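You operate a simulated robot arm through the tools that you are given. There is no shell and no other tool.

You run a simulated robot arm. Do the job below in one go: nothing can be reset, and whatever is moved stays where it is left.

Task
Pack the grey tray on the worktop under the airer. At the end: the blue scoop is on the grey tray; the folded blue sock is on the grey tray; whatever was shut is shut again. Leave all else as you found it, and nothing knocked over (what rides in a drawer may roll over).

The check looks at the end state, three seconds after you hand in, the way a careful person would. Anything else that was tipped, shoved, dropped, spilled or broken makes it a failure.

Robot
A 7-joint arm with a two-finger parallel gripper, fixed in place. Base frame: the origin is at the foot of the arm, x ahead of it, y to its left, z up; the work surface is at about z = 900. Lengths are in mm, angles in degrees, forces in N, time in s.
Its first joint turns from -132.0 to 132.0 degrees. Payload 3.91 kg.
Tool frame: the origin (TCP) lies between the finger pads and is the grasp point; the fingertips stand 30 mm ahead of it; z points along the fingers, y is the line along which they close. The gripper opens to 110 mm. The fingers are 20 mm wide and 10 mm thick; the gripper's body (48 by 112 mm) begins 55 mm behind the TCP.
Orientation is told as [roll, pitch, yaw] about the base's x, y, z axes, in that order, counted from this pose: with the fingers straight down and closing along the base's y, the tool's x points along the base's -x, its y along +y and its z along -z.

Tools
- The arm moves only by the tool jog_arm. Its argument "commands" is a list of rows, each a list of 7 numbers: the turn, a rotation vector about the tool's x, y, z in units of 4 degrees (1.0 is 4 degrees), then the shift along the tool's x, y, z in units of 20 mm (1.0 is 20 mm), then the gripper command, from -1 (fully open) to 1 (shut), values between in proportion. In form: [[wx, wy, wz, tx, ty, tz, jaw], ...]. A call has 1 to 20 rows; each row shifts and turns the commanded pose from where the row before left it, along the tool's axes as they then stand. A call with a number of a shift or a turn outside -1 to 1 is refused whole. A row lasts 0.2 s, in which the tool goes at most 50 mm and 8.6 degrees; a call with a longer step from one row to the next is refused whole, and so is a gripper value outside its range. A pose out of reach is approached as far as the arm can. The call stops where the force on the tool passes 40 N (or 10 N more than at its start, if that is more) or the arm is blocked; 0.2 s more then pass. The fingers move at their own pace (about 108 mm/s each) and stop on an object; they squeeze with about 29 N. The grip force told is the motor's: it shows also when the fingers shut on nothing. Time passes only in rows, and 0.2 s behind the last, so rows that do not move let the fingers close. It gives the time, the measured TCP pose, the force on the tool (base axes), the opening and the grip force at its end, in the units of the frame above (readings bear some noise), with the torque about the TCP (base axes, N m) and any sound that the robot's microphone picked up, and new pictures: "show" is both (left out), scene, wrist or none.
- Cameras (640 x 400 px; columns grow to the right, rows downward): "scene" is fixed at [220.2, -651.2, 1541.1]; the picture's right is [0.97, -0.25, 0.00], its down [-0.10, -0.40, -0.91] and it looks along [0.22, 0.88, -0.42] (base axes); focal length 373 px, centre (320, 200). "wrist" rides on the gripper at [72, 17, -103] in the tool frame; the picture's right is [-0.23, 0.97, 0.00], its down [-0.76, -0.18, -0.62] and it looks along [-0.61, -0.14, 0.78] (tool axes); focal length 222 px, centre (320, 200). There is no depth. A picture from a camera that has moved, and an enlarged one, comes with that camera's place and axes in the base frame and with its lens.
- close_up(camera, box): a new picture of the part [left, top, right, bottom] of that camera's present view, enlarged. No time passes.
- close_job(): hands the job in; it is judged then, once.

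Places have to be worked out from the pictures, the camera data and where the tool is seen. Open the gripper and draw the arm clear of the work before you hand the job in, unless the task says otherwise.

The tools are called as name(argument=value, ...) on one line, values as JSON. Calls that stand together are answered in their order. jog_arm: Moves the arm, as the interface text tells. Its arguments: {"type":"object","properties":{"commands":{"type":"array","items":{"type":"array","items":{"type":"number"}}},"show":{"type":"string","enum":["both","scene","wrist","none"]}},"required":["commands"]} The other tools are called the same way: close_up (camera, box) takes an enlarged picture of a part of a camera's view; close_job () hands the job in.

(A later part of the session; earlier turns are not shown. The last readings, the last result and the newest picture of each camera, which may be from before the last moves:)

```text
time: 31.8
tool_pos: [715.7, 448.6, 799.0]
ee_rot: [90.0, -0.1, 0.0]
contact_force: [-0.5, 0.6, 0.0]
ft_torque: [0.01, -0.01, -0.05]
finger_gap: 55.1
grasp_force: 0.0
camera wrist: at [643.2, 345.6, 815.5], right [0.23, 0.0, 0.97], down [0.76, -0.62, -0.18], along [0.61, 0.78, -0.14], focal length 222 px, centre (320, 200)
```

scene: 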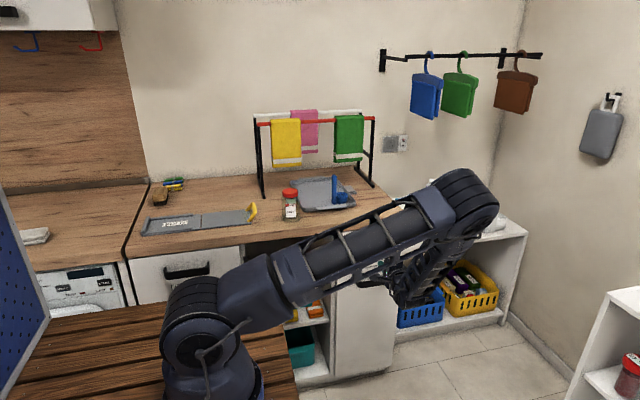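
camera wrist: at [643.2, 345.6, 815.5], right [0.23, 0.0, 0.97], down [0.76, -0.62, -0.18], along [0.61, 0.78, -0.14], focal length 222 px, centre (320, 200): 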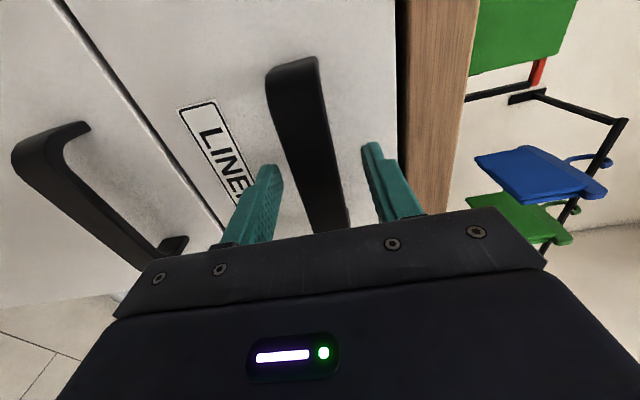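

The bar lies between the fingers with no contact. I advance 4 mm more and close.

jog_arm(commands=[[0, 0, 0, 0, 0, 0.2, 0], [0, 0, 0, 0, 0, 0, 1], [0, 0, 0, 0, 0, 0, 1], [0, 0, 0, 0, 0, 0, 1]], show="wrist")

close_up(camera="wrist", box=[220, 60, 420, 220])

```text
time: 32.8
tool_pos: [715.9, 452.6, 797.7]
ee_rot: [89.8, 0.0, 0.0]
contact_force: [-2.8, -0.3, -33.5]
ft_torque: [-0.23, -0.59, -0.56]
finger_gap: 23.8
grasp_force: 44.8
camera wrist: at [643.2, 348.8, 813.6], right [0.23, 0.0, 0.97], down [0.76, -0.62, -0.18], along [0.61, 0.78, -0.14], focal length 222 px, centre (320, 200)
```

wrist: 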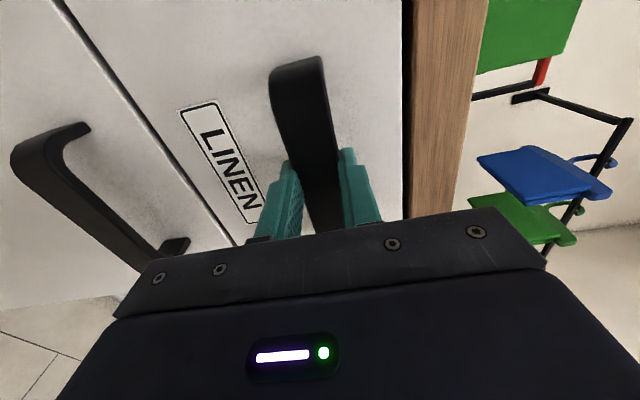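

```text
2.50 times, centred on (320, 140) of wrist
camera zoom: at [643.2, 348.8, 813.6], right [0.23, 0.0, 0.97], down [0.76, -0.62, -0.18], along [0.61, 0.78, -0.14], focal length 555 px, centre (320, 350)
```

zoom: 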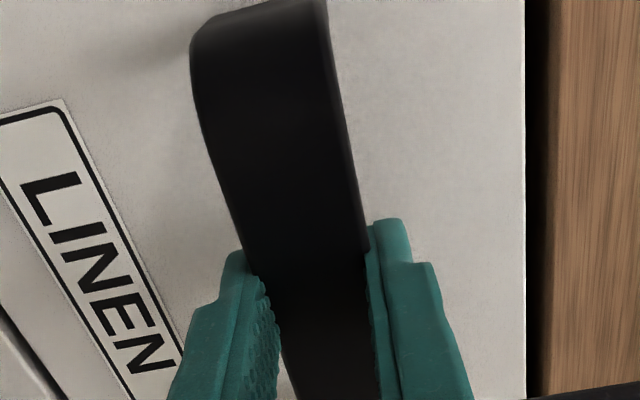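

Gripped at 23.8 mm but with −33 N vertical; the bar is slightly lower than the tool centre. I move down 1.5–2 mm to relax, then read.

jog_arm(commands=[[0, 0, 0, 0, -0.08, 0, 1], [0, 0, 0, 0, 0, 0, 1]], show="none")

```text
time: 33.4
tool_pos: [714.2, 452.7, 795.6]
ee_rot: [90.0, 0.0, -0.1]
contact_force: [-8.4, -7.8, -28.8]
ft_torque: [-0.29, -0.15, -0.4]
finger_gap: 24.0
grasp_force: 44.8
```

jog_arm(commands=[[0, 0, 0, 0, -0.1, 0, 1], [0, 0, 0, 0, 0, 0, 1]], show="none")

```text
time: 34.0
tool_pos: [715.0, 452.7, 797.2]
ee_rot: [90.1, -0.1, -0.1]
contact_force: [-5.7, -18.9, -4.5]
ft_torque: [-0.31, 0.87, 0.67]
finger_gap: 23.5
grasp_force: 44.9
```

Vertical force is gone. Now I pull the drawer, first 30 mm.

jog_arm(commands=[[0, 0, 0, 0, 0, -0.3, 1], [0, 0, 0, 0, 0, -0.4, 1], [0, 0, 0, 0, 0, -0.4, 1], [0, 0, 0, 0, 0, -0.4, 1], [0, 0, 0, 0, 0, 0, 1]])

```text
time: 35.2
tool_pos: [714.7, 421.3, 796.1]
ee_rot: [90.0, 0.0, -0.1]
contact_force: [15.3, 0.3, 24.0]
ft_torque: [0.2, 0.64, 0.03]
finger_gap: 23.7
grasp_force: 45.3
camera wrist: at [643.0, 319.1, 812.7], right [0.23, 0.0, 0.97], down [0.76, -0.62, -0.18], along [0.61, 0.78, -0.14], focal length 222 px, centre (320, 200)
```

scene: 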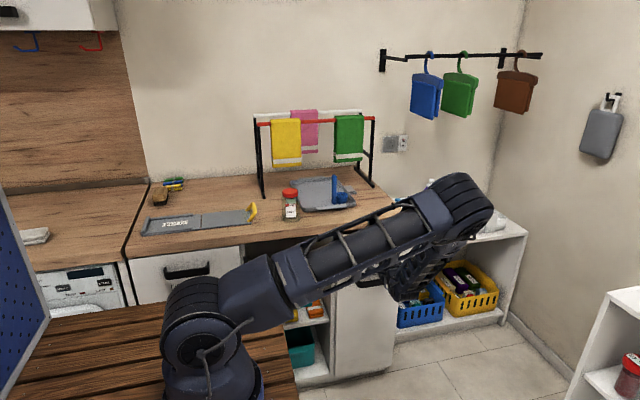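
wrist: 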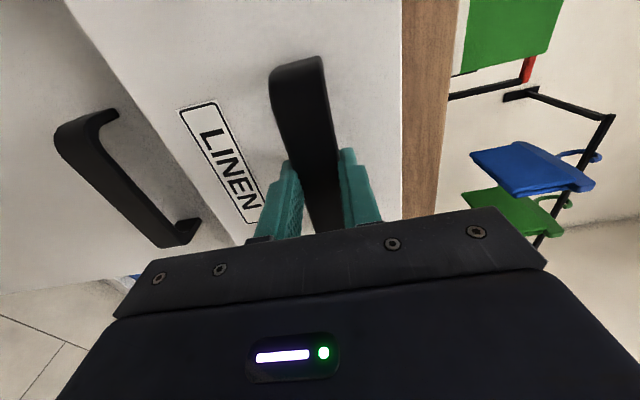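

The drawer slides out. I continue pulling with a slight upward correction.

jog_arm(commands=[[0, 0, 0, -0.04, 0.06, -0.4, 1], [0, 0, 0, 0, 0, -0.5, 1], [0, 0, 0, 0, 0, -0.5, 1], [0, 0, 0, 0, 0, -0.5, 1], [0, 0, 0, 0, 0, -0.5, 1], [0, 0, 0, 0, 0, -0.5, 1], [0, 0, 0, 0, 0, -0.5, 1], [0, 0, 0, 0, 0, 0, 1]], show="none")

jog_arm(commands=[[0, 0, 0, 0, 0, -0.5, 1], [0, 0, 0, 0, 0, -0.5, 1], [0, 0, 0, 0, 0, -0.5, 1], [0, 0, 0, 0, 0, -0.5, 1], [0, 0, 0, 0, 0, -0.5, 1], [0, 0, 0, 0, 0, -0.5, 1], [0, 0, 0, 0, 0, 0, 1]])

```text
time: 37.0
tool_pos: [715.0, 354.6, 794.9]
ee_rot: [90.1, 0.0, -0.1]
contact_force: [14.0, 1.7, 18.0]
ft_torque: [0.1, 0.63, 0.23]
finger_gap: 23.6
grasp_force: 44.7
```

```text
time: 38.6
tool_pos: [714.0, 292.9, 796.2]
ee_rot: [90.1, 0.0, -0.1]
contact_force: [14.2, -0.8, 26.3]
ft_torque: [0.14, 0.46, -1.28]
finger_gap: 23.7
grasp_force: 44.8
camera wrist: at [642.9, 190.5, 813.0], right [0.23, 0.0, 0.97], down [0.76, -0.62, -0.18], along [0.61, 0.78, -0.14], focal length 222 px, centre (320, 200)
```

scene: 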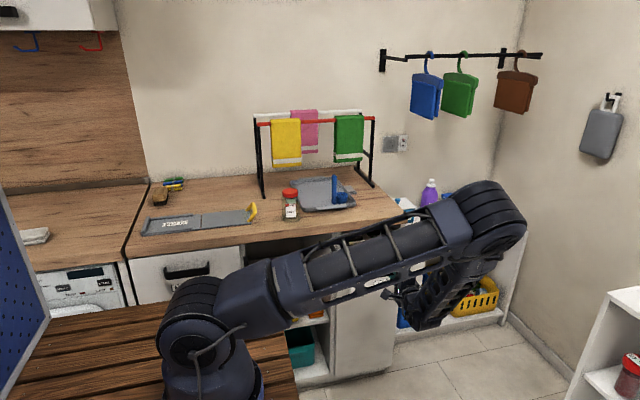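
wrist: 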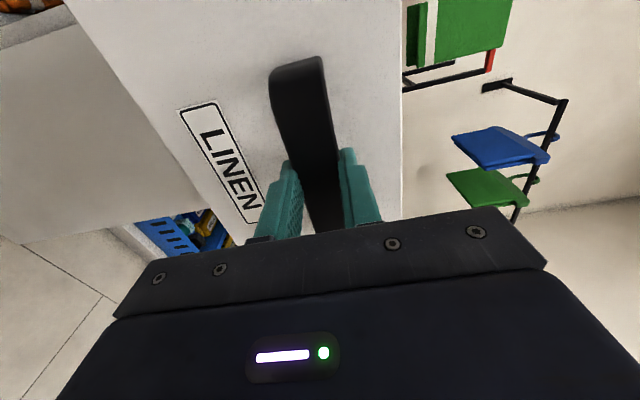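

Pulled ~160 mm so far. I pull another 60 mm.

jog_arm(commands=[[0, 0, 0, -0.05, 0.08, -0.4, 1], [0, 0, 0, 0, 0, -0.5, 1], [0, 0, 0, 0, 0, -0.5, 1], [0, 0, 0, 0, 0, -0.5, 1], [0, 0, 0, 0, 0, -0.5, 1], [0, 0, 0, 0, 0, -0.5, 1], [0, 0, 0, 0, 0, 0, 1]])

```text
time: 40.2
tool_pos: [714.4, 235.5, 796.0]
ee_rot: [89.9, 0.1, -0.1]
contact_force: [-14.7, -0.2, -37.7]
ft_torque: [-0.37, -0.39, -0.95]
finger_gap: 23.7
grasp_force: 44.9
camera wrist: at [643.1, 132.0, 813.5], right [0.23, 0.0, 0.97], down [0.76, -0.62, -0.18], along [0.61, 0.78, -0.14], focal length 222 px, centre (320, 200)
```

scene: 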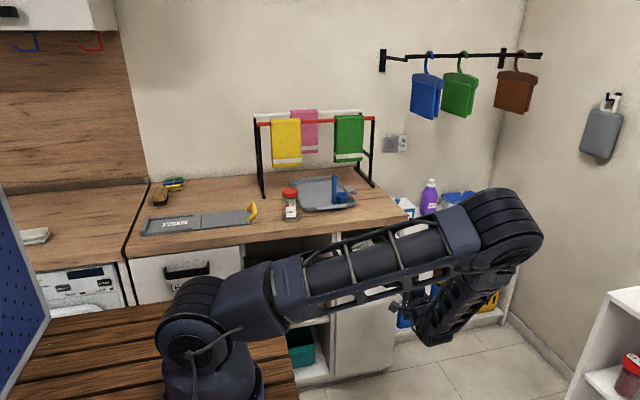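
wrist: 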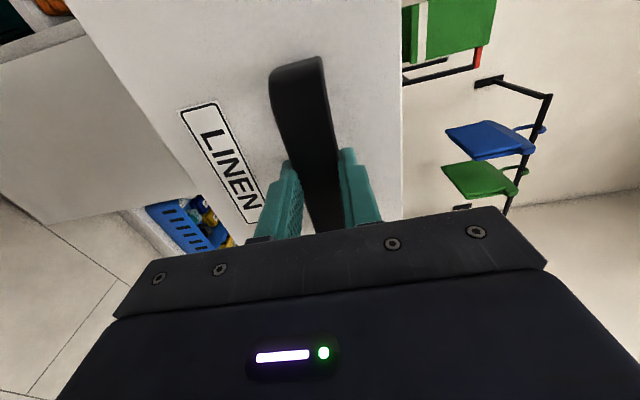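

Drawer is open ~217 mm. I relax the vertical load, release, and back off along −y.

jog_arm(commands=[[0, 0, 0, 0.03, -0.05, 0, 1], [0, 0, 0, 0, 0, 0, 0.5], [0, 0, 0, 0, 0, 0, 0], [0, 0, 0, 0, 0, 0, 0], [0, 0, 0, 0, 0, -0.5, 0], [0, 0, 0, 0, 0, -1, 0], [0, 0, 0, 0, 0, -1, 0], [0, 0, 0, 0, 0, -1, 0], [0, 0, 0, 0, 0, 0, 0]])

```text
time: 42.2
tool_pos: [714.1, 165.0, 797.0]
ee_rot: [90.0, 0.0, 0.0]
contact_force: [-0.4, -0.3, -0.5]
ft_torque: [0.01, 0.04, -0.02]
finger_gap: 54.9
grasp_force: 0.1
camera wrist: at [642.4, 61.7, 813.5], right [0.23, 0.0, 0.97], down [0.76, -0.62, -0.18], along [0.61, 0.78, -0.14], focal length 222 px, centre (320, 200)
```

scene: 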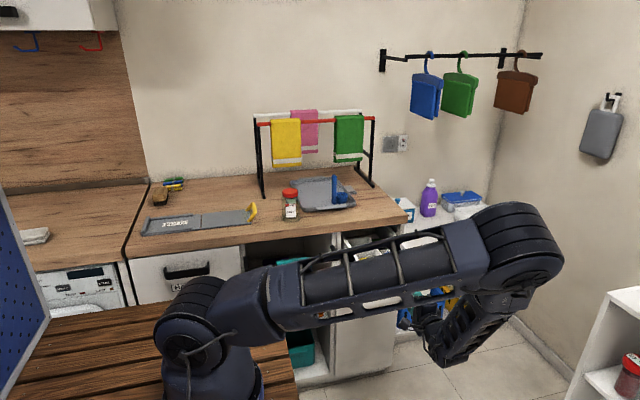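
wrist: 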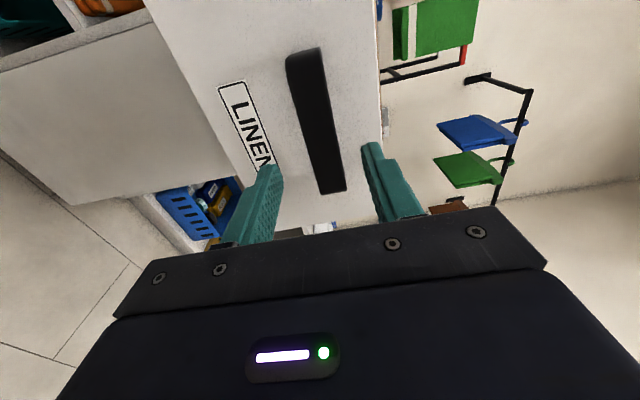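

Now I raise the tool ~300 mm to clear the drawer and then look in.

jog_arm(commands=[[0, 0, 0, 0, 1, 0, 0], [0, 0, 0, 0, 1, 0, 0], [0, 0, 0, 0, 1, 0, 0], [0, 0, 0, 0, 1, 0, 0], [0, 0, 0, 0, 1, 0, 0], [0, 0, 0, 0, 1, 0, 0], [0, 0, 0, 0, 1, 0, 0], [0, 0, 0, 0, 1, 0, 0], [0, 0, 0, 0, 1, 0, 0], [0, 0, 0, 0, 1, 0, 0], [0, 0, 0, 0, 1, 0, 0], [0, 0, 0, 0, 1, 0, 0], [0, 0, 0, 0, 1, 0, 0], [0, 0, 0, 0, 1, 0, 0], [0, 0, 0, 0, 1, 0, 0], [0, 0, 0, 0, 0, 0, 0]])

close_up(camera="scene", box=[300, 220, 440, 310])

close_up(camera="wrist", box=[0, 0, 320, 240])

```text
time: 45.6
tool_pos: [715.8, 168.0, 1097.6]
ee_rot: [89.9, 0.0, -0.1]
contact_force: [-0.4, -0.1, 0.4]
ft_torque: [0.02, 0.0, 0.02]
finger_gap: 54.7
grasp_force: 0.1
camera wrist: at [643.4, 63.4, 1114.6], right [0.23, 0.0, 0.97], down [0.76, -0.62, -0.18], along [0.61, 0.78, -0.14], focal length 222 px, centre (320, 200)
```

scene: 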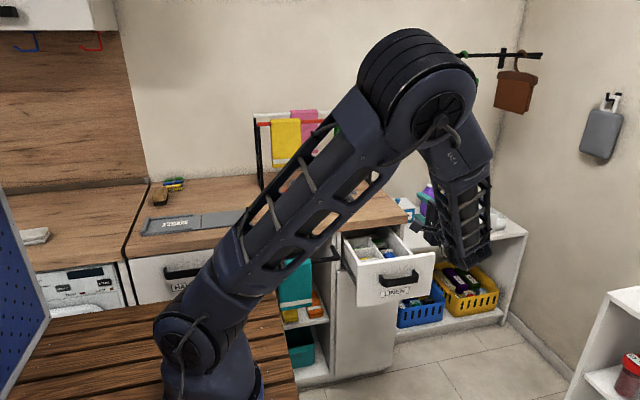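
wrist: 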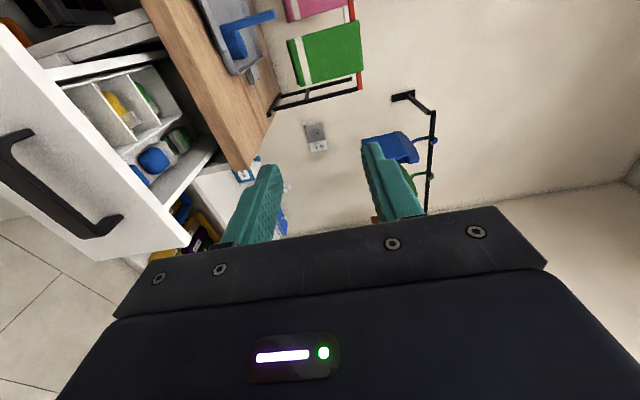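

```text
4.44 times, centred on (370, 265) of scene
camera zoom: at [220.2, -651.2, 1541.1], right [0.97, -0.25, 0.0], down [-0.1, -0.4, -0.91], along [0.22, 0.88, -0.42], focal length 1657 px, centre (98, -89)
```

zoom: 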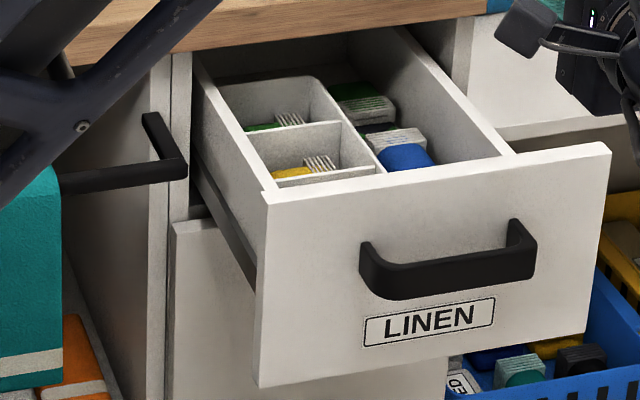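

```text
1.67 times, centred on (160, 120) of wrist
camera zoom: at [643.4, 63.4, 1114.6], right [0.23, 0.0, 0.97], down [0.76, -0.62, -0.18], along [0.61, 0.78, -0.14], focal length 370 px, centre (587, 333)
```

zoom: 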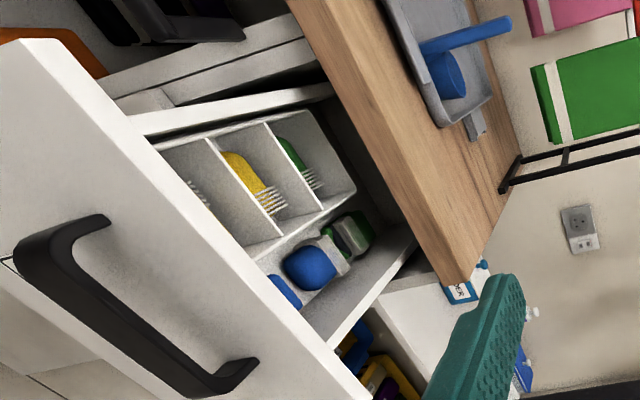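

The drawer holds socks: folded ones in small cells on the left, rounded ones on the right. I'll turn the tool down again to look in from above.

jog_arm(commands=[[1, 0, 0, 0.2, 0, 0, 0], [1, 0, 0, 0.2, 0, 0, 0], [1, 0, 0, 0.2, 0, 0, 0], [1, 0, 0, 0.2, 0, 0, 0], [1, 0, 0, 0.2, 0, 0, 0], [1, 0, 0, 0.2, 0, 0, 0], [1, 0, 0, 0.2, 0, 0, 0], [1, 0, 0, 0.2, 0, 0, 0], [1, 0, 0, 0.2, 0, 0, 0], [1, 0, 0, 0.2, 0, 0, 0], [1, 0, 0, 0.2, 0, 0, 0], [1, 0, 0, 0.2, 0, 0, 0], [1, 0, 0, 0.2, 0, 0, 0], [1, 0, 0, 0.2, 0, 0, 0], [1, 0, 0, 0.2, 0, 0, 0], [1, 0, 0, 0.2, 0, 0, 0], [1, 0, 0, 0.2, 0, 0, 0], [1, 0, 0, 0.2, 0, 0, 0], [0, 0, 0, 0, 0, 0, 0]])

```text
time: 49.6
tool_pos: [642.1, 166.6, 1097.4]
ee_rot: [18.0, 0.0, -0.2]
contact_force: [0.5, -0.3, 0.4]
ft_torque: [0.0, -0.01, -0.01]
finger_gap: 55.0
grasp_force: 0.0
camera wrist: at [570.9, 150.2, 1200.2], right [0.23, 0.93, 0.3], down [0.76, -0.36, 0.54], along [0.61, 0.11, -0.79], focal length 222 px, centre (320, 200)
```

scene: 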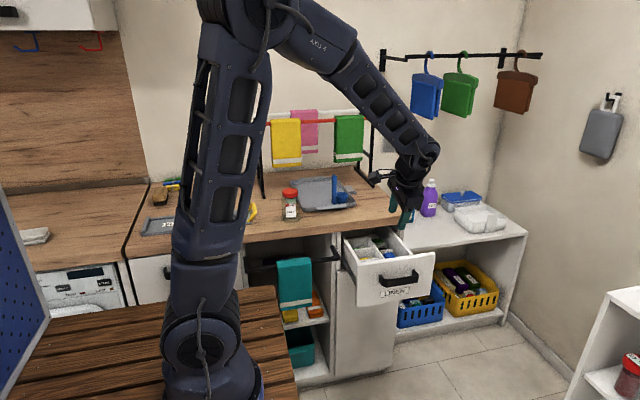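
wrist: 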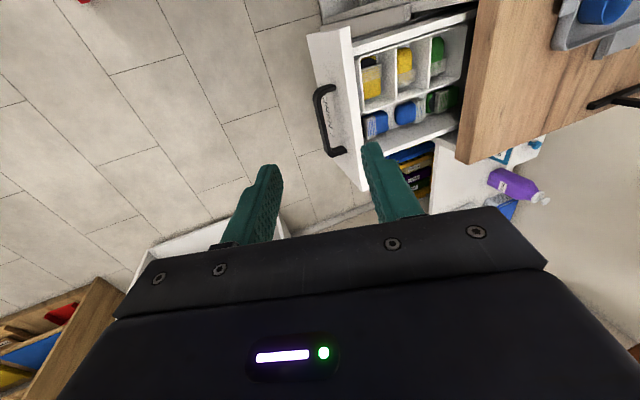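

close_up(camera="wrist", box=[300, 10, 500, 190])

close_up(camera="scene", box=[330, 220, 440, 310])

```text
2.22 times, centred on (400, 100) of wrist
camera zoom: at [570.9, 150.2, 1200.2], right [0.23, 0.93, 0.3], down [0.76, -0.36, 0.54], along [0.61, 0.11, -0.79], focal length 494 px, centre (142, 422)
```

zoom: 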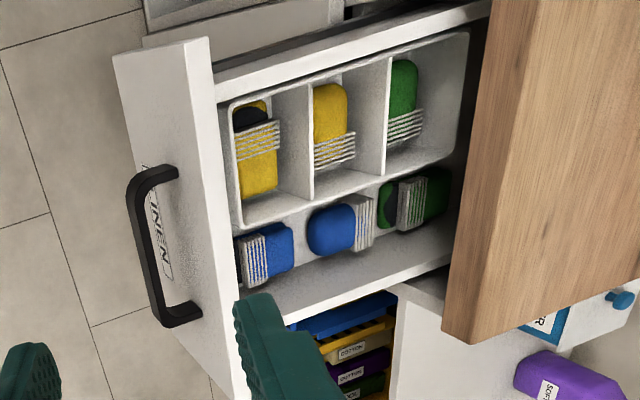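

```text
4.44 times, centred on (385, 265) of scene
camera zoom: at [220.2, -651.2, 1541.1], right [0.97, -0.25, 0.0], down [-0.1, -0.4, -0.91], along [0.22, 0.88, -0.42], focal length 1657 px, centre (31, -89)
```

zoom: 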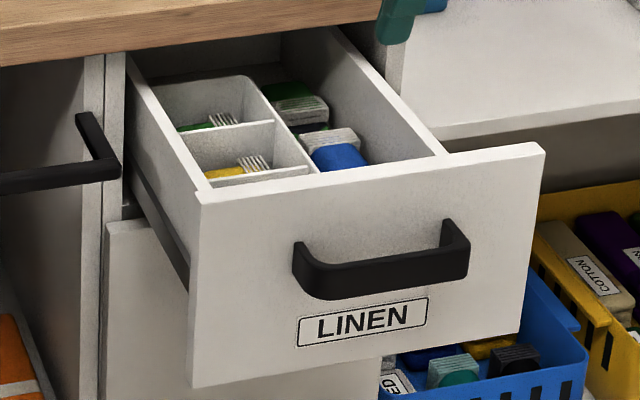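

Two blue socks are on the right of the drawer, near (767, 378) and (770, 456), with differing looks. I need a closer look to tell which is the folded one.

jog_arm(commands=[[1, 0, 0, 0, 0, 0, 0], [1, 0, 0, 0, 0, 0, 0], [1, 0, 0, 0, 0, 0, 0], [1, 0, 0, 0, 0, 0, 0], [0.5, 0, 0, 0, 0, 0, 0], [0, 0, 0, 0.2, 1, 0.3, 0], [0, 0, 0, 0.2, 1, 0.3, 0], [0, 0, 0, 0.2, 1, 0.3, 0], [0, 0, 0, 0.2, 1, 0.3, 0], [0, 0, 0, 0.2, 1, 0.3, 0], [0, 0, 0, 0.2, 1, 0.3, 0], [0, 0, 0, 0.2, 1, 0.3, 0], [0, 0, 0, 0.2, 1, 0.3, 0], [0, 0, 0, 0.2, 1, 0.3, 0], [0, 0, 0, 0.2, 1, 0.3, 0], [0, 0, 0, 0.2, 1, 0.3, 0], [0, 0, 0, 0.2, 1, 0.3, 0], [0, 0, 0, 0, 0, 0, 0]])

close_up(camera="wrist", box=[220, 80, 440, 220])

```text
time: 53.4
tool_pos: [597.5, 408.2, 1025.6]
ee_rot: [0.1, 0.0, -0.1]
contact_force: [0.1, 0.3, 0.1]
ft_torque: [-0.02, 0.02, 0.01]
finger_gap: 54.7
grasp_force: 0.0
camera wrist: at [525.2, 424.0, 1128.5], right [0.23, 0.97, 0.0], down [0.76, -0.18, 0.62], along [0.61, -0.14, -0.78], focal length 222 px, centre (320, 200)
```

scene: 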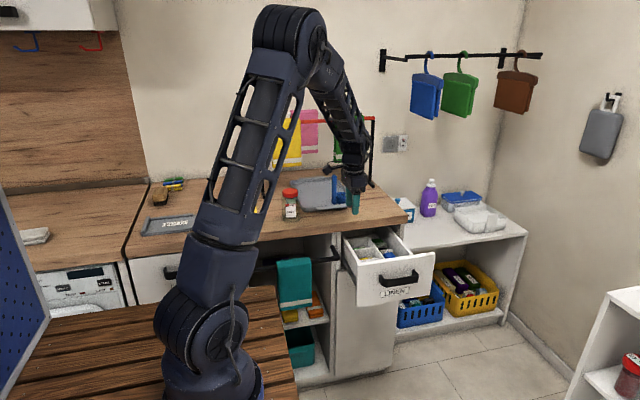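
wrist: 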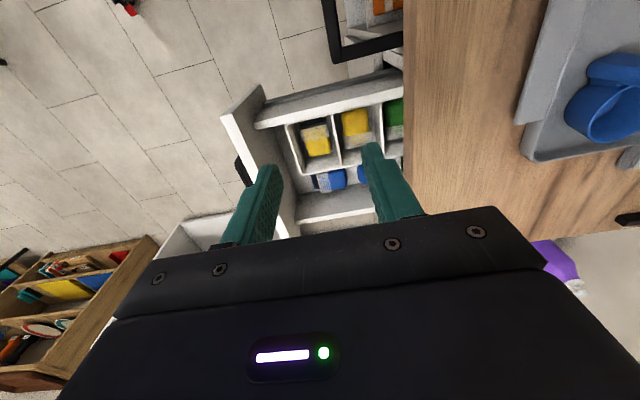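

```text
2.86 times, centred on (330, 150) of wrist
camera zoom: at [525.2, 424.0, 1128.5], right [0.23, 0.97, 0.0], down [0.76, -0.18, 0.62], along [0.61, -0.14, -0.78], focal length 635 px, centre (291, 343)
```

zoom: 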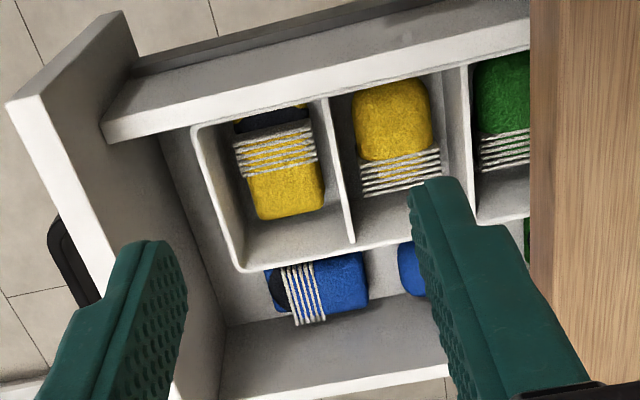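

I open the gripper to unblock the view and shift to see both blue socks.

jog_arm(commands=[[0, 0, 0, -0.7, 0.37, 0.4, -0.5], [0, 0, 0, -0.7, 0.37, 0.4, -1], [0, 0, 0, -0.7, 0.37, 0.4, -1], [0, 0, 0, 0, 0, 0, -1]], show="wrist")

close_up(camera="wrist", box=[260, 100, 400, 200])

```text
time: 54.4
tool_pos: [639.1, 428.4, 999.3]
ee_rot: [-0.1, 0.1, 0.0]
contact_force: [0.3, -0.1, -0.1]
ft_torque: [-0.01, 0.0, -0.01]
finger_gap: 109.9
grasp_force: 0.1
camera wrist: at [567.3, 445.9, 1103.3], right [0.23, 0.97, 0.0], down [0.76, -0.18, 0.62], along [0.61, -0.14, -0.78], focal length 222 px, centre (320, 200)
```

wrist: 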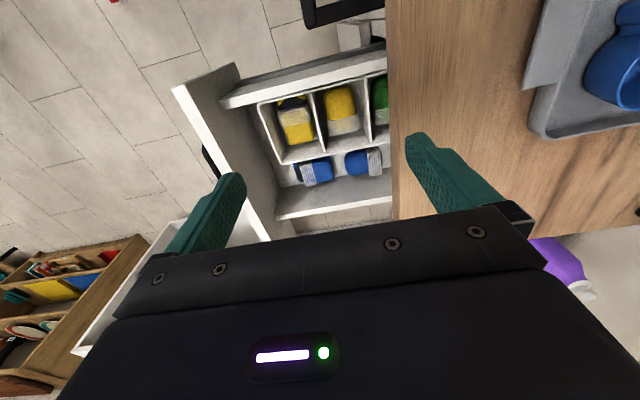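

```text
4.00 times, centred on (330, 150) of wrist
camera zoom: at [567.3, 445.9, 1103.3], right [0.23, 0.97, 0.0], down [0.76, -0.18, 0.62], along [0.61, -0.14, -0.78], focal length 888 px, centre (280, 400)
```

zoom: 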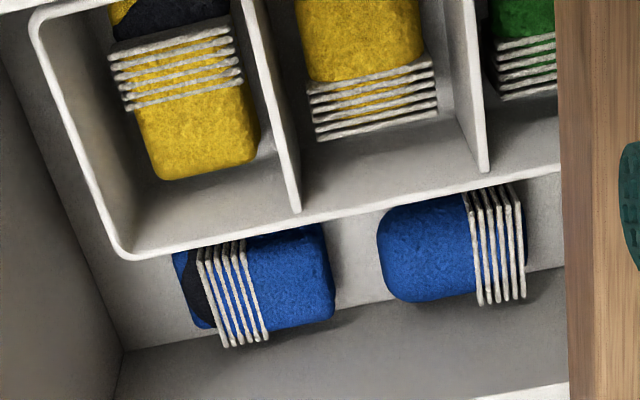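

The socks come in two types (ribs near the end with a dark strip, vs. rounded with ribs at one end). I'll bring the camera lower to judge their shape; fingertips remain above the drawer walls.

jog_arm(commands=[[0, 0, 0, -0.61, -0.12, 0.9, -1], [0, 0, 0, -0.61, -0.12, 0.9, -1], [0, 0, 0, -0.61, -0.12, 0.9, -1], [0, 0, 0, -0.61, -0.12, 0.9, -1], [0, 0, 0, -0.61, -0.12, 0.9, -1], [0, 0, 0, -0.61, -0.12, 0.9, -1], [0, 0, 0, 0, 0, 0, -1]])

close_up(camera="wrist", box=[240, 80, 420, 210])

close_up(camera="scene", box=[335, 220, 415, 280])

```text
time: 56.0
tool_pos: [709.0, 415.8, 893.0]
ee_rot: [0.0, 0.0, 0.0]
contact_force: [-0.9, 0.5, -0.2]
ft_torque: [0.02, -0.01, 0.02]
finger_gap: 109.9
grasp_force: 0.2
camera wrist: at [637.3, 431.6, 995.3], right [0.23, 0.97, 0.0], down [0.76, -0.18, 0.62], along [0.61, -0.14, -0.78], focal length 222 px, centre (320, 200)
```

scene: 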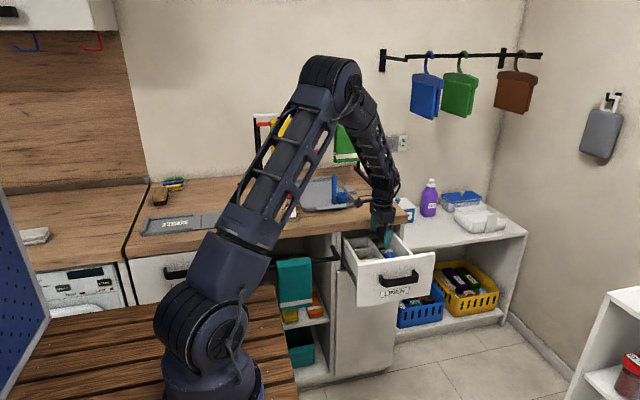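
wrist: 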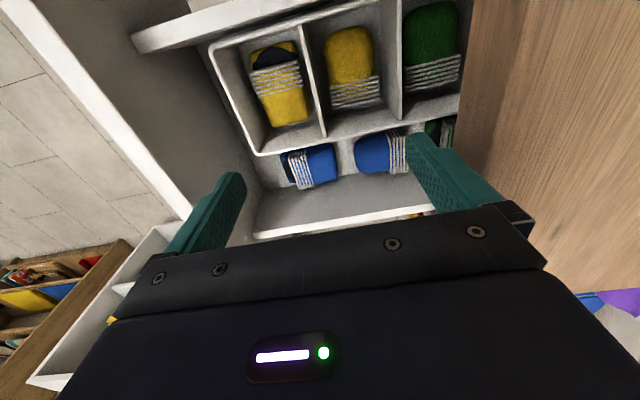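

```text
3.08 times, centred on (330, 145) of wrist
camera zoom: at [637.3, 431.6, 995.3], right [0.23, 0.97, 0.0], down [0.76, -0.18, 0.62], along [0.61, -0.14, -0.78], focal length 684 px, centre (289, 369)
```

zoom: 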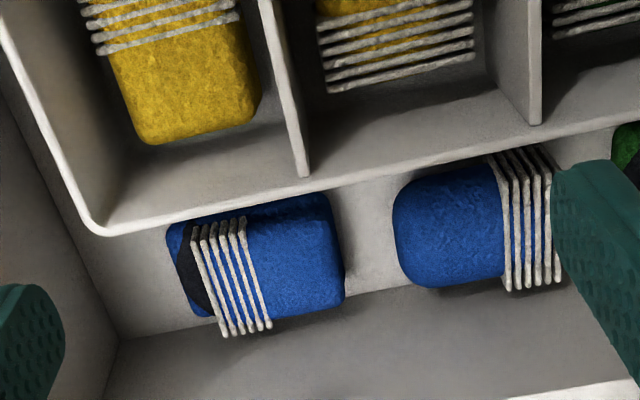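

```text
6.67 times, centred on (375, 250) of scene
camera zoom: at [220.2, -651.2, 1541.1], right [0.97, -0.25, 0.0], down [-0.1, -0.4, -0.91], along [0.22, 0.88, -0.42], focal length 2485 px, centre (-47, -133)
```

zoom: 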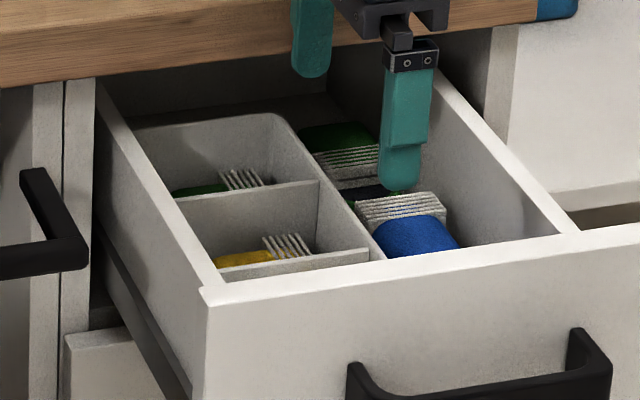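

I still can't be certain which is "folded". I'll raise, back up, and tilt the camera 45° to see the socks' side profile.

jog_arm(commands=[[0, 0, 0, 0, 0, -1, -1], [0, 0, 0, 0, 0, -1, -1], [0, 0, 0, 0, 0, -1, -1], [0, 0, 0, 0, 0, -1, -1], [0, 0, 0, 0.6, -1, 0, -1], [0, 0, 0, 0.6, -1, 0, -1], [0, 0, 0, 0.6, -1, 0, -1], [-1, 0, 0, 0.6, -1, 0, -1], [-1, 0, 0, 0.6, -1, 0, -1], [-1, 0, 0, 0.6, -1, 0, -1], [-1, 0, 0, 0, 0, 0, -1], [-1, 0, 0, 0, 0, 0, -1], [-1, 0, 0, 0, 0, 0, -1], [-1, 0, 0, 0, 0, 0, -1], [-1, 0, 0, 0, 0, 0, -1], [-1, 0, 0, 0, 0, 0, -1], [-1, 0, 0, 0, 0, 0, -1], [-1, 0, 0, 0, 0, 0, -1], [-0.25, 0, 0, 0, 0, 0, -1], [0, 0, 0, 0, 0, 0, -1]])

close_up(camera="wrist", box=[200, 60, 400, 200])

```text
time: 60.2
tool_pos: [638.8, 294.1, 968.4]
ee_rot: [45.2, 0.0, 0.0]
contact_force: [0.0, 0.0, -0.3]
ft_torque: [0.0, -0.03, 0.0]
finger_gap: 110.0
grasp_force: 0.1
camera wrist: at [566.7, 233.0, 1053.2], right [0.23, 0.69, 0.69], down [0.76, -0.57, 0.31], along [0.61, 0.45, -0.65], focal length 222 px, centre (320, 200)
```

scene: 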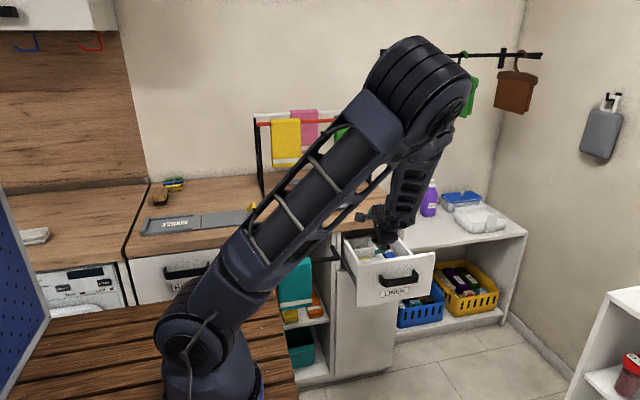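
wrist: 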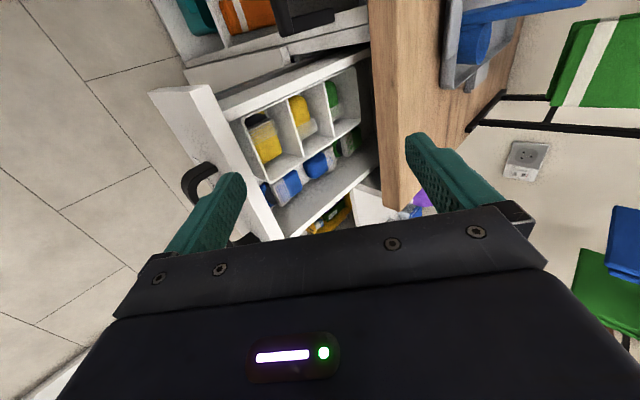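

```text
2.86 times, centred on (300, 130) of wrist
camera zoom: at [566.7, 233.0, 1053.2], right [0.23, 0.69, 0.69], down [0.76, -0.57, 0.31], along [0.61, 0.45, -0.65], focal length 635 px, centre (377, 400)
```

zoom: 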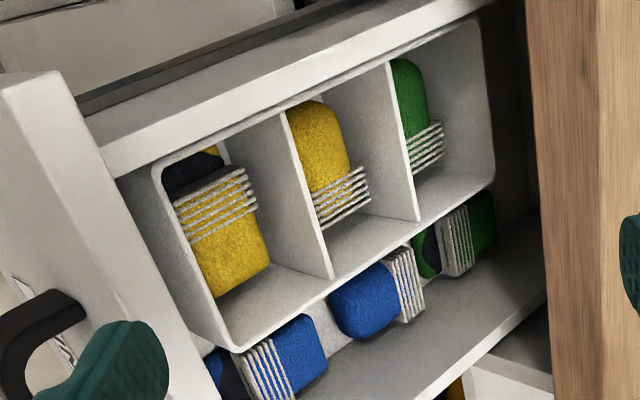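

close_up(camera="wrist", box=[240, 100, 300, 180])

close_up(camera="wrist", box=[290, 120, 370, 190])

close_up(camera="scene", box=[345, 230, 405, 270])

```text
5.00 times, centred on (270, 140) of wrist
camera zoom: at [566.7, 233.0, 1053.2], right [0.23, 0.69, 0.69], down [0.76, -0.57, 0.31], along [0.61, 0.45, -0.65], focal length 1111 px, centre (570, 500)
```

zoom: 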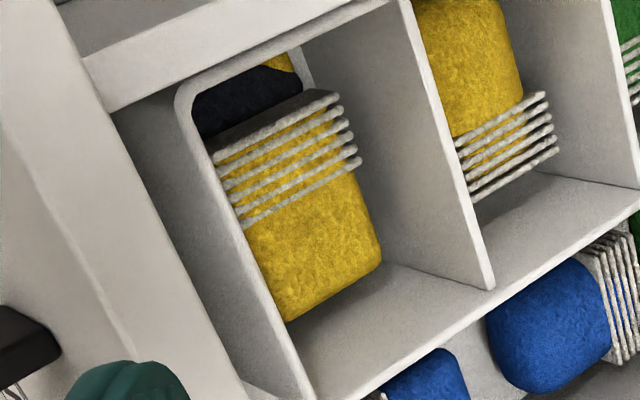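

```text
5.71 times, centred on (330, 155) of wrist
camera zoom: at [566.7, 233.0, 1053.2], right [0.23, 0.69, 0.69], down [0.76, -0.57, 0.31], along [0.61, 0.45, -0.65], focal length 1269 px, centre (263, 457)
```

zoom: 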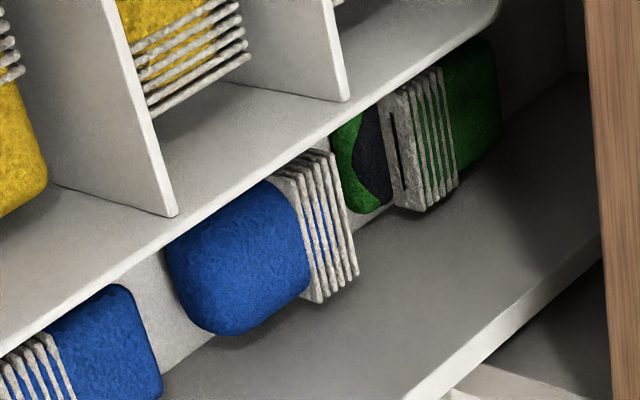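

```text
10.00 times, centred on (375, 250) of scene
camera zoom: at [220.2, -651.2, 1541.1], right [0.97, -0.25, 0.0], down [-0.1, -0.4, -0.91], along [0.22, 0.88, -0.42], focal length 3728 px, centre (-230, -300)
```

zoom: 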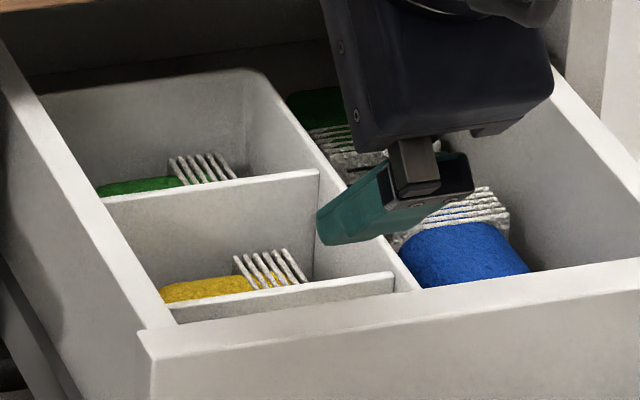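

Now it's clear: the front blue sock (like the yellow and green ones of its type) is laid double, with its cuff opening and dark toe patch showing — that is the folded one; the other blue is a round bundle. I'll level the tool and then pitch it so the camera looks straight down at it to measure gaps.

jog_arm(commands=[[1, 0, 0, 0, 0, 0, -1], [1, 0, 0, 0, 0, 0, -1], [1, 0, 0, 0, 0, 0, -1], [1, 0, 0, 0, 0, 0, -1], [1, 0, 0, 0, 0, 0, -1], [1, 0, 0, 0, 0, 0, -1], [1, 0, 0, 0, 0, 0, -1], [1, 0, 0, 0, 0, 0, -1], [1, 0, 0, 0, 0, 0, -1], [1, 0, 0, 0, 0, 0, -1], [1, 0, 0, 0, 0, 0, -1], [0.25, 0, 0, 0, 0, 0, -1], [0, 0, 0, -1, 0.85, 0, -1], [0, 0, 0, -1, 0.85, 0, -1], [0, 0, 0, -1, 0.85, 0, -1], [0, 0, 0, -1, 0.85, 0, -1], [0, 0, 0, -1, 0.85, 0, -1], [0, 0, 0, 0, 0, 0, -1]], show="none")

jog_arm(commands=[[0, 1, 0, 0, 0, 0, -1], [0, 1, 0, 0, 0, 0, -1], [0, 1, 0, 0, 0, 0, -1], [0, 1, 0, 0, 0, 0, -1], [0, 1, 0, 0, 0, 0, -1], [0, 1, 0, 0, 0, 0, -1], [0, 1, 0, 0, 0, 0, -1], [0, 1, 0, 0, 0, 0, -1], [0, 1, 0, 0, 0, 0, -1], [0, 0.5, 0, 0, 0, 0, -1], [0, 0, 0, 0, 0, 0, -1]])

close_up(camera="wrist", box=[240, 80, 440, 220])

```text
time: 64.0
tool_pos: [738.9, 380.6, 969.1]
ee_rot: [0.0, 0.0, -0.1]
contact_force: [0.3, -0.7, 0.1]
ft_torque: [0.01, -0.02, 0.02]
finger_gap: 110.0
grasp_force: 0.0
```

```text
time: 66.4
tool_pos: [738.3, 378.3, 969.2]
ee_rot: [-0.1, 38.0, 0.0]
contact_force: [0.9, -0.5, 0.0]
ft_torque: [-0.02, -0.01, -0.01]
finger_gap: 109.7
grasp_force: 0.1
camera wrist: at [745.9, 395.7, 1094.4], right [0.18, 0.97, -0.14], down [0.98, -0.18, 0.02], along [0.0, -0.14, -0.99], focal length 222 px, centre (320, 200)
```

scene: 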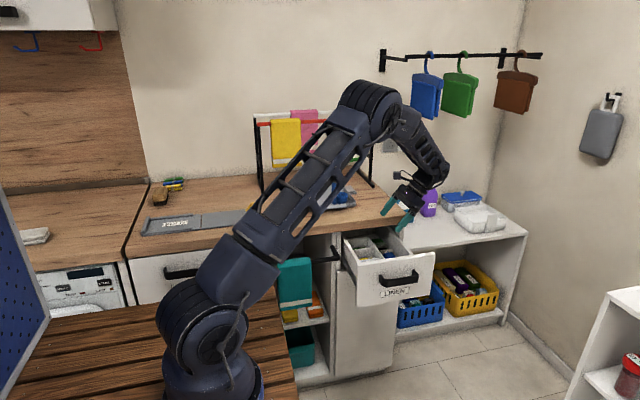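
wrist: 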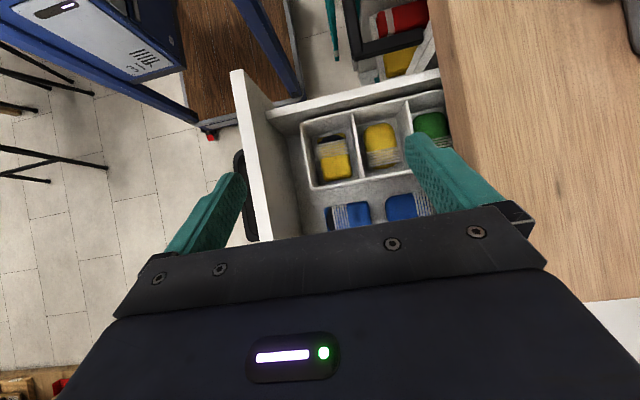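

```text
2.86 times, centred on (340, 150) of wrist
camera zoom: at [745.9, 395.7, 1094.4], right [0.18, 0.97, -0.14], down [0.98, -0.18, 0.02], along [0.0, -0.14, -0.99], focal length 635 px, centre (263, 343)
```

zoom: 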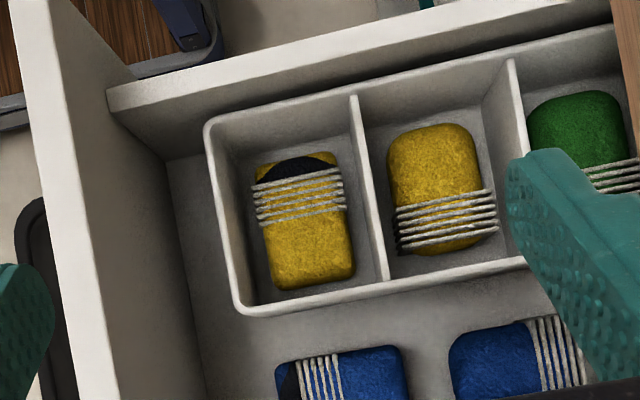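

The straight-down view shows a ~28 mm gap between the organiser and the folded blue sock. I shift 60 mm in +x to see it whole.

jog_arm(commands=[[0, 0, 0, -0.79, 0, -0.62, -1], [0, 0, 0, -0.79, 0, -0.62, -1], [0, 0, 0, -0.79, 0, -0.62, -1], [0, 0, 0, 0, 0, 0, -1]], show="wrist")

close_up(camera="wrist", box=[240, 80, 440, 220])

```text
time: 67.4
tool_pos: [798.9, 380.4, 969.4]
ee_rot: [0.1, 38.0, 0.0]
contact_force: [-0.2, -0.2, 0.2]
ft_torque: [0.04, 0.03, 0.01]
finger_gap: 110.2
grasp_force: 0.1
camera wrist: at [806.8, 396.6, 1094.8], right [0.18, 0.97, -0.14], down [0.98, -0.18, 0.02], along [0.0, -0.14, -0.99], focal length 222 px, centre (320, 200)
```

wrist: 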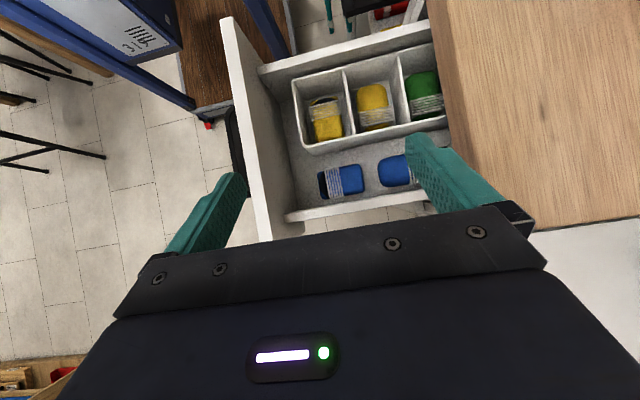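

```text
2.86 times, centred on (340, 150) of wrist
camera zoom: at [806.8, 396.6, 1094.8], right [0.18, 0.97, -0.14], down [0.98, -0.18, 0.02], along [0.0, -0.14, -0.99], focal length 635 px, centre (263, 343)
```

zoom: 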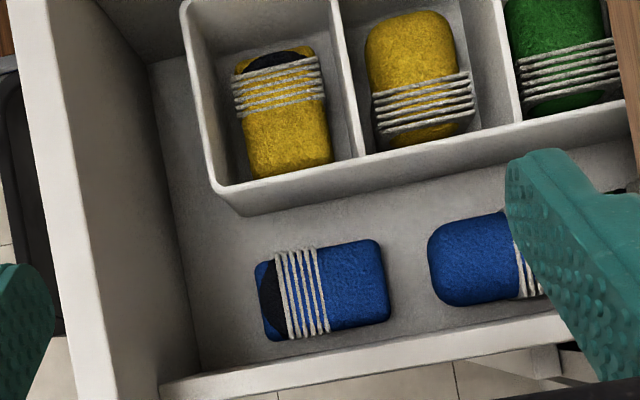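

Measured: folded blue sock spans about x 759–807, y 346–420, top near z 735; only ~10 mm to the drawer's side wall but free room along y. I'll grip along y with fingers at ~94 mm opening. First level the tool above it.

jog_arm(commands=[[0, -1, 0, 0, 0, 0, -0.71], [0, -1, 0, 0, 0, 0, -0.71], [0, -1, 0, 0, 0, 0, -0.71], [0, -1, 0, 0, 0, 0, -0.71], [0, -1, 0, 0, 0, 0, -0.71], [0, -1, 0, 0, 0, 0, -0.71], [0, -1, 0, 0, 0, 0, -0.71], [0, -1, 0, 0, 0, 0, -0.71], [0, -1, 0, 0, 0, 0, -0.71], [0, -0.5, 0, 0, 0, 0, -0.71], [0, 0, 0, 0.85, 0.15, 0.5, -0.71], [0, 0, 0, 0, 0, 1, -0.71], [0, 0, 0, 0, 0, 1, -0.71], [0, 0, 0, 0, 0, 1, -0.71], [0, 0, 0, 0, 0, 0, -0.71]])

close_up(camera="wrist", box=[220, 80, 420, 220])

close_up(camera="scene", box=[330, 180, 440, 290])

```text
time: 70.6
tool_pos: [780.3, 382.7, 898.2]
ee_rot: [-0.1, 0.0, -0.1]
contact_force: [0.4, 0.4, -0.3]
ft_torque: [-0.02, 0.0, 0.0]
finger_gap: 93.9
grasp_force: 0.0
camera wrist: at [708.7, 398.8, 1001.8], right [0.23, 0.97, 0.0], down [0.76, -0.18, 0.62], along [0.61, -0.14, -0.78], focal length 222 px, centre (320, 200)
```

scene: 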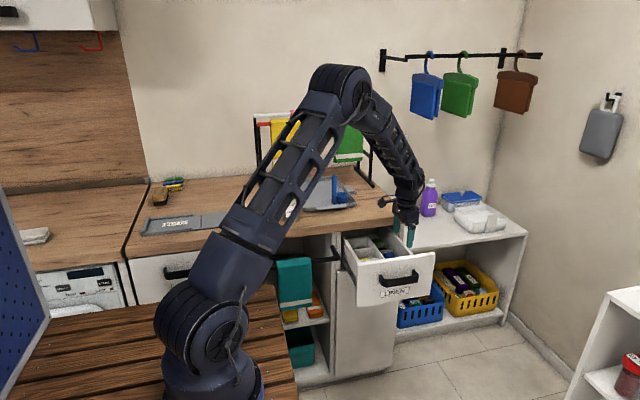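
wrist: 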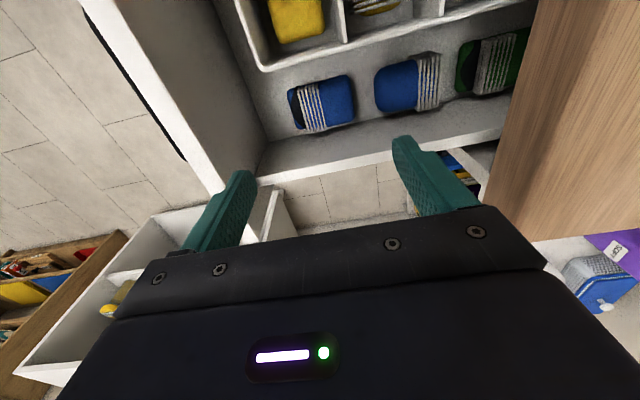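

```text
2.86 times, centred on (320, 150) of wrist
camera zoom: at [708.7, 398.8, 1001.8], right [0.23, 0.97, 0.0], down [0.76, -0.18, 0.62], along [0.61, -0.14, -0.78], focal length 635 px, centre (320, 343)
```

zoom: 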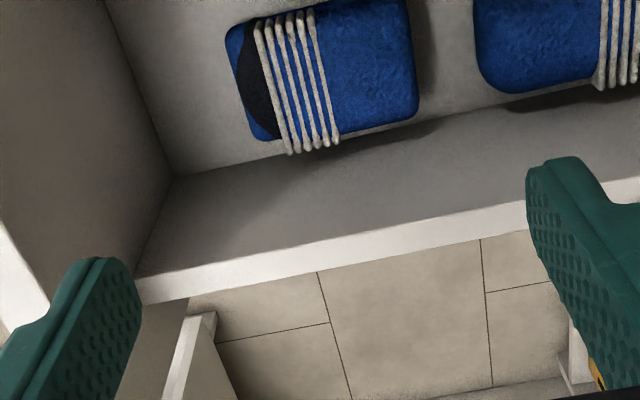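

```text
3.64 times, centred on (385, 235) of scene
camera zoom: at [220.2, -651.2, 1541.1], right [0.97, -0.25, 0.0], down [-0.1, -0.4, -0.91], along [0.22, 0.88, -0.42], focal length 1356 px, centre (84, 73)
```

zoom: 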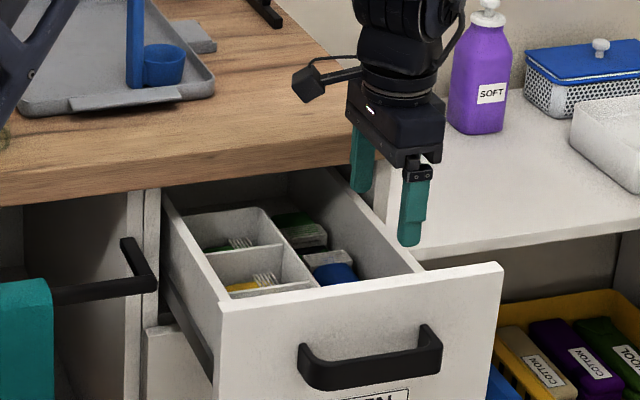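

The side walls top out near z 803, so clearance is good. I descend to tips just above the sock's top and check alignment.

jog_arm(commands=[[0, 0, 0, -0.12, 0.03, 1, -0.71], [0, 0, 0, 0, 0, 1, -0.71], [0, 0, 0, 0, 0, 1, -0.71], [0, 0, 0, 0, 0, 1, -0.71], [0, 0, 0, 0, 0, 1, -0.71], [0, 0, 0, 0, 0, 1, -0.71], [0, 0, 0, 0, 0, 0, -0.71]])

close_up(camera="wrist", box=[220, 80, 420, 220])

```text
time: 72.2
tool_pos: [786.5, 382.8, 779.5]
ee_rot: [0.0, 0.0, -0.1]
contact_force: [0.8, -0.8, -0.3]
ft_torque: [0.02, -0.01, -0.04]
finger_gap: 94.0
grasp_force: 0.0
camera wrist: at [713.4, 399.5, 882.1], right [0.23, 0.97, 0.0], down [0.76, -0.18, 0.62], along [0.61, -0.14, -0.78], focal length 222 px, centre (320, 200)
```

scene: 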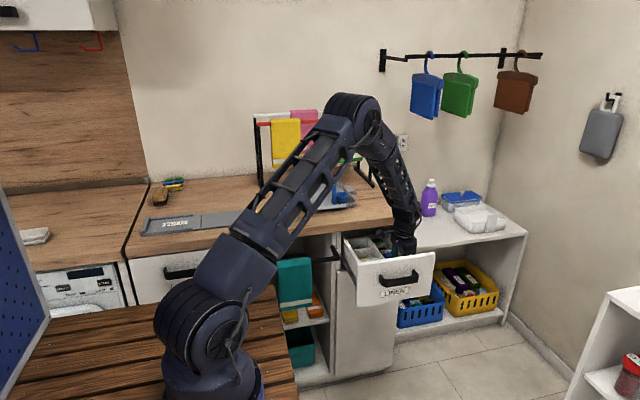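
wrist: 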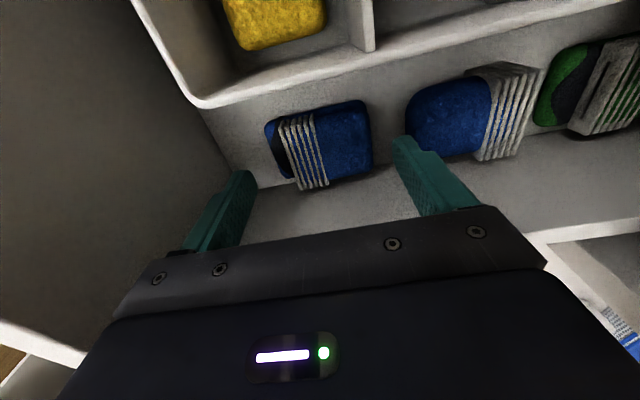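

```text
2.86 times, centred on (320, 150) of wrist
camera zoom: at [713.4, 399.5, 882.1], right [0.23, 0.97, 0.0], down [0.76, -0.18, 0.62], along [0.61, -0.14, -0.78], focal length 635 px, centre (320, 343)
```

zoom: 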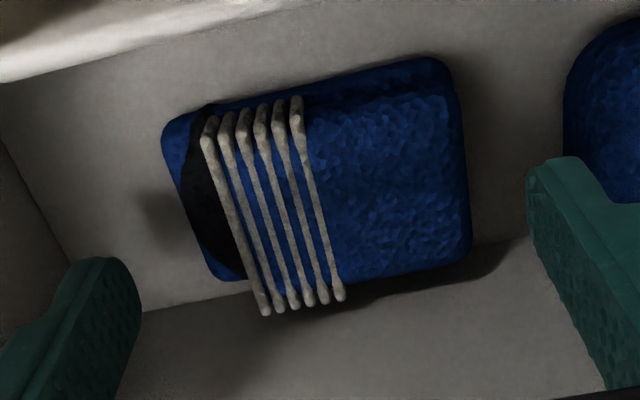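

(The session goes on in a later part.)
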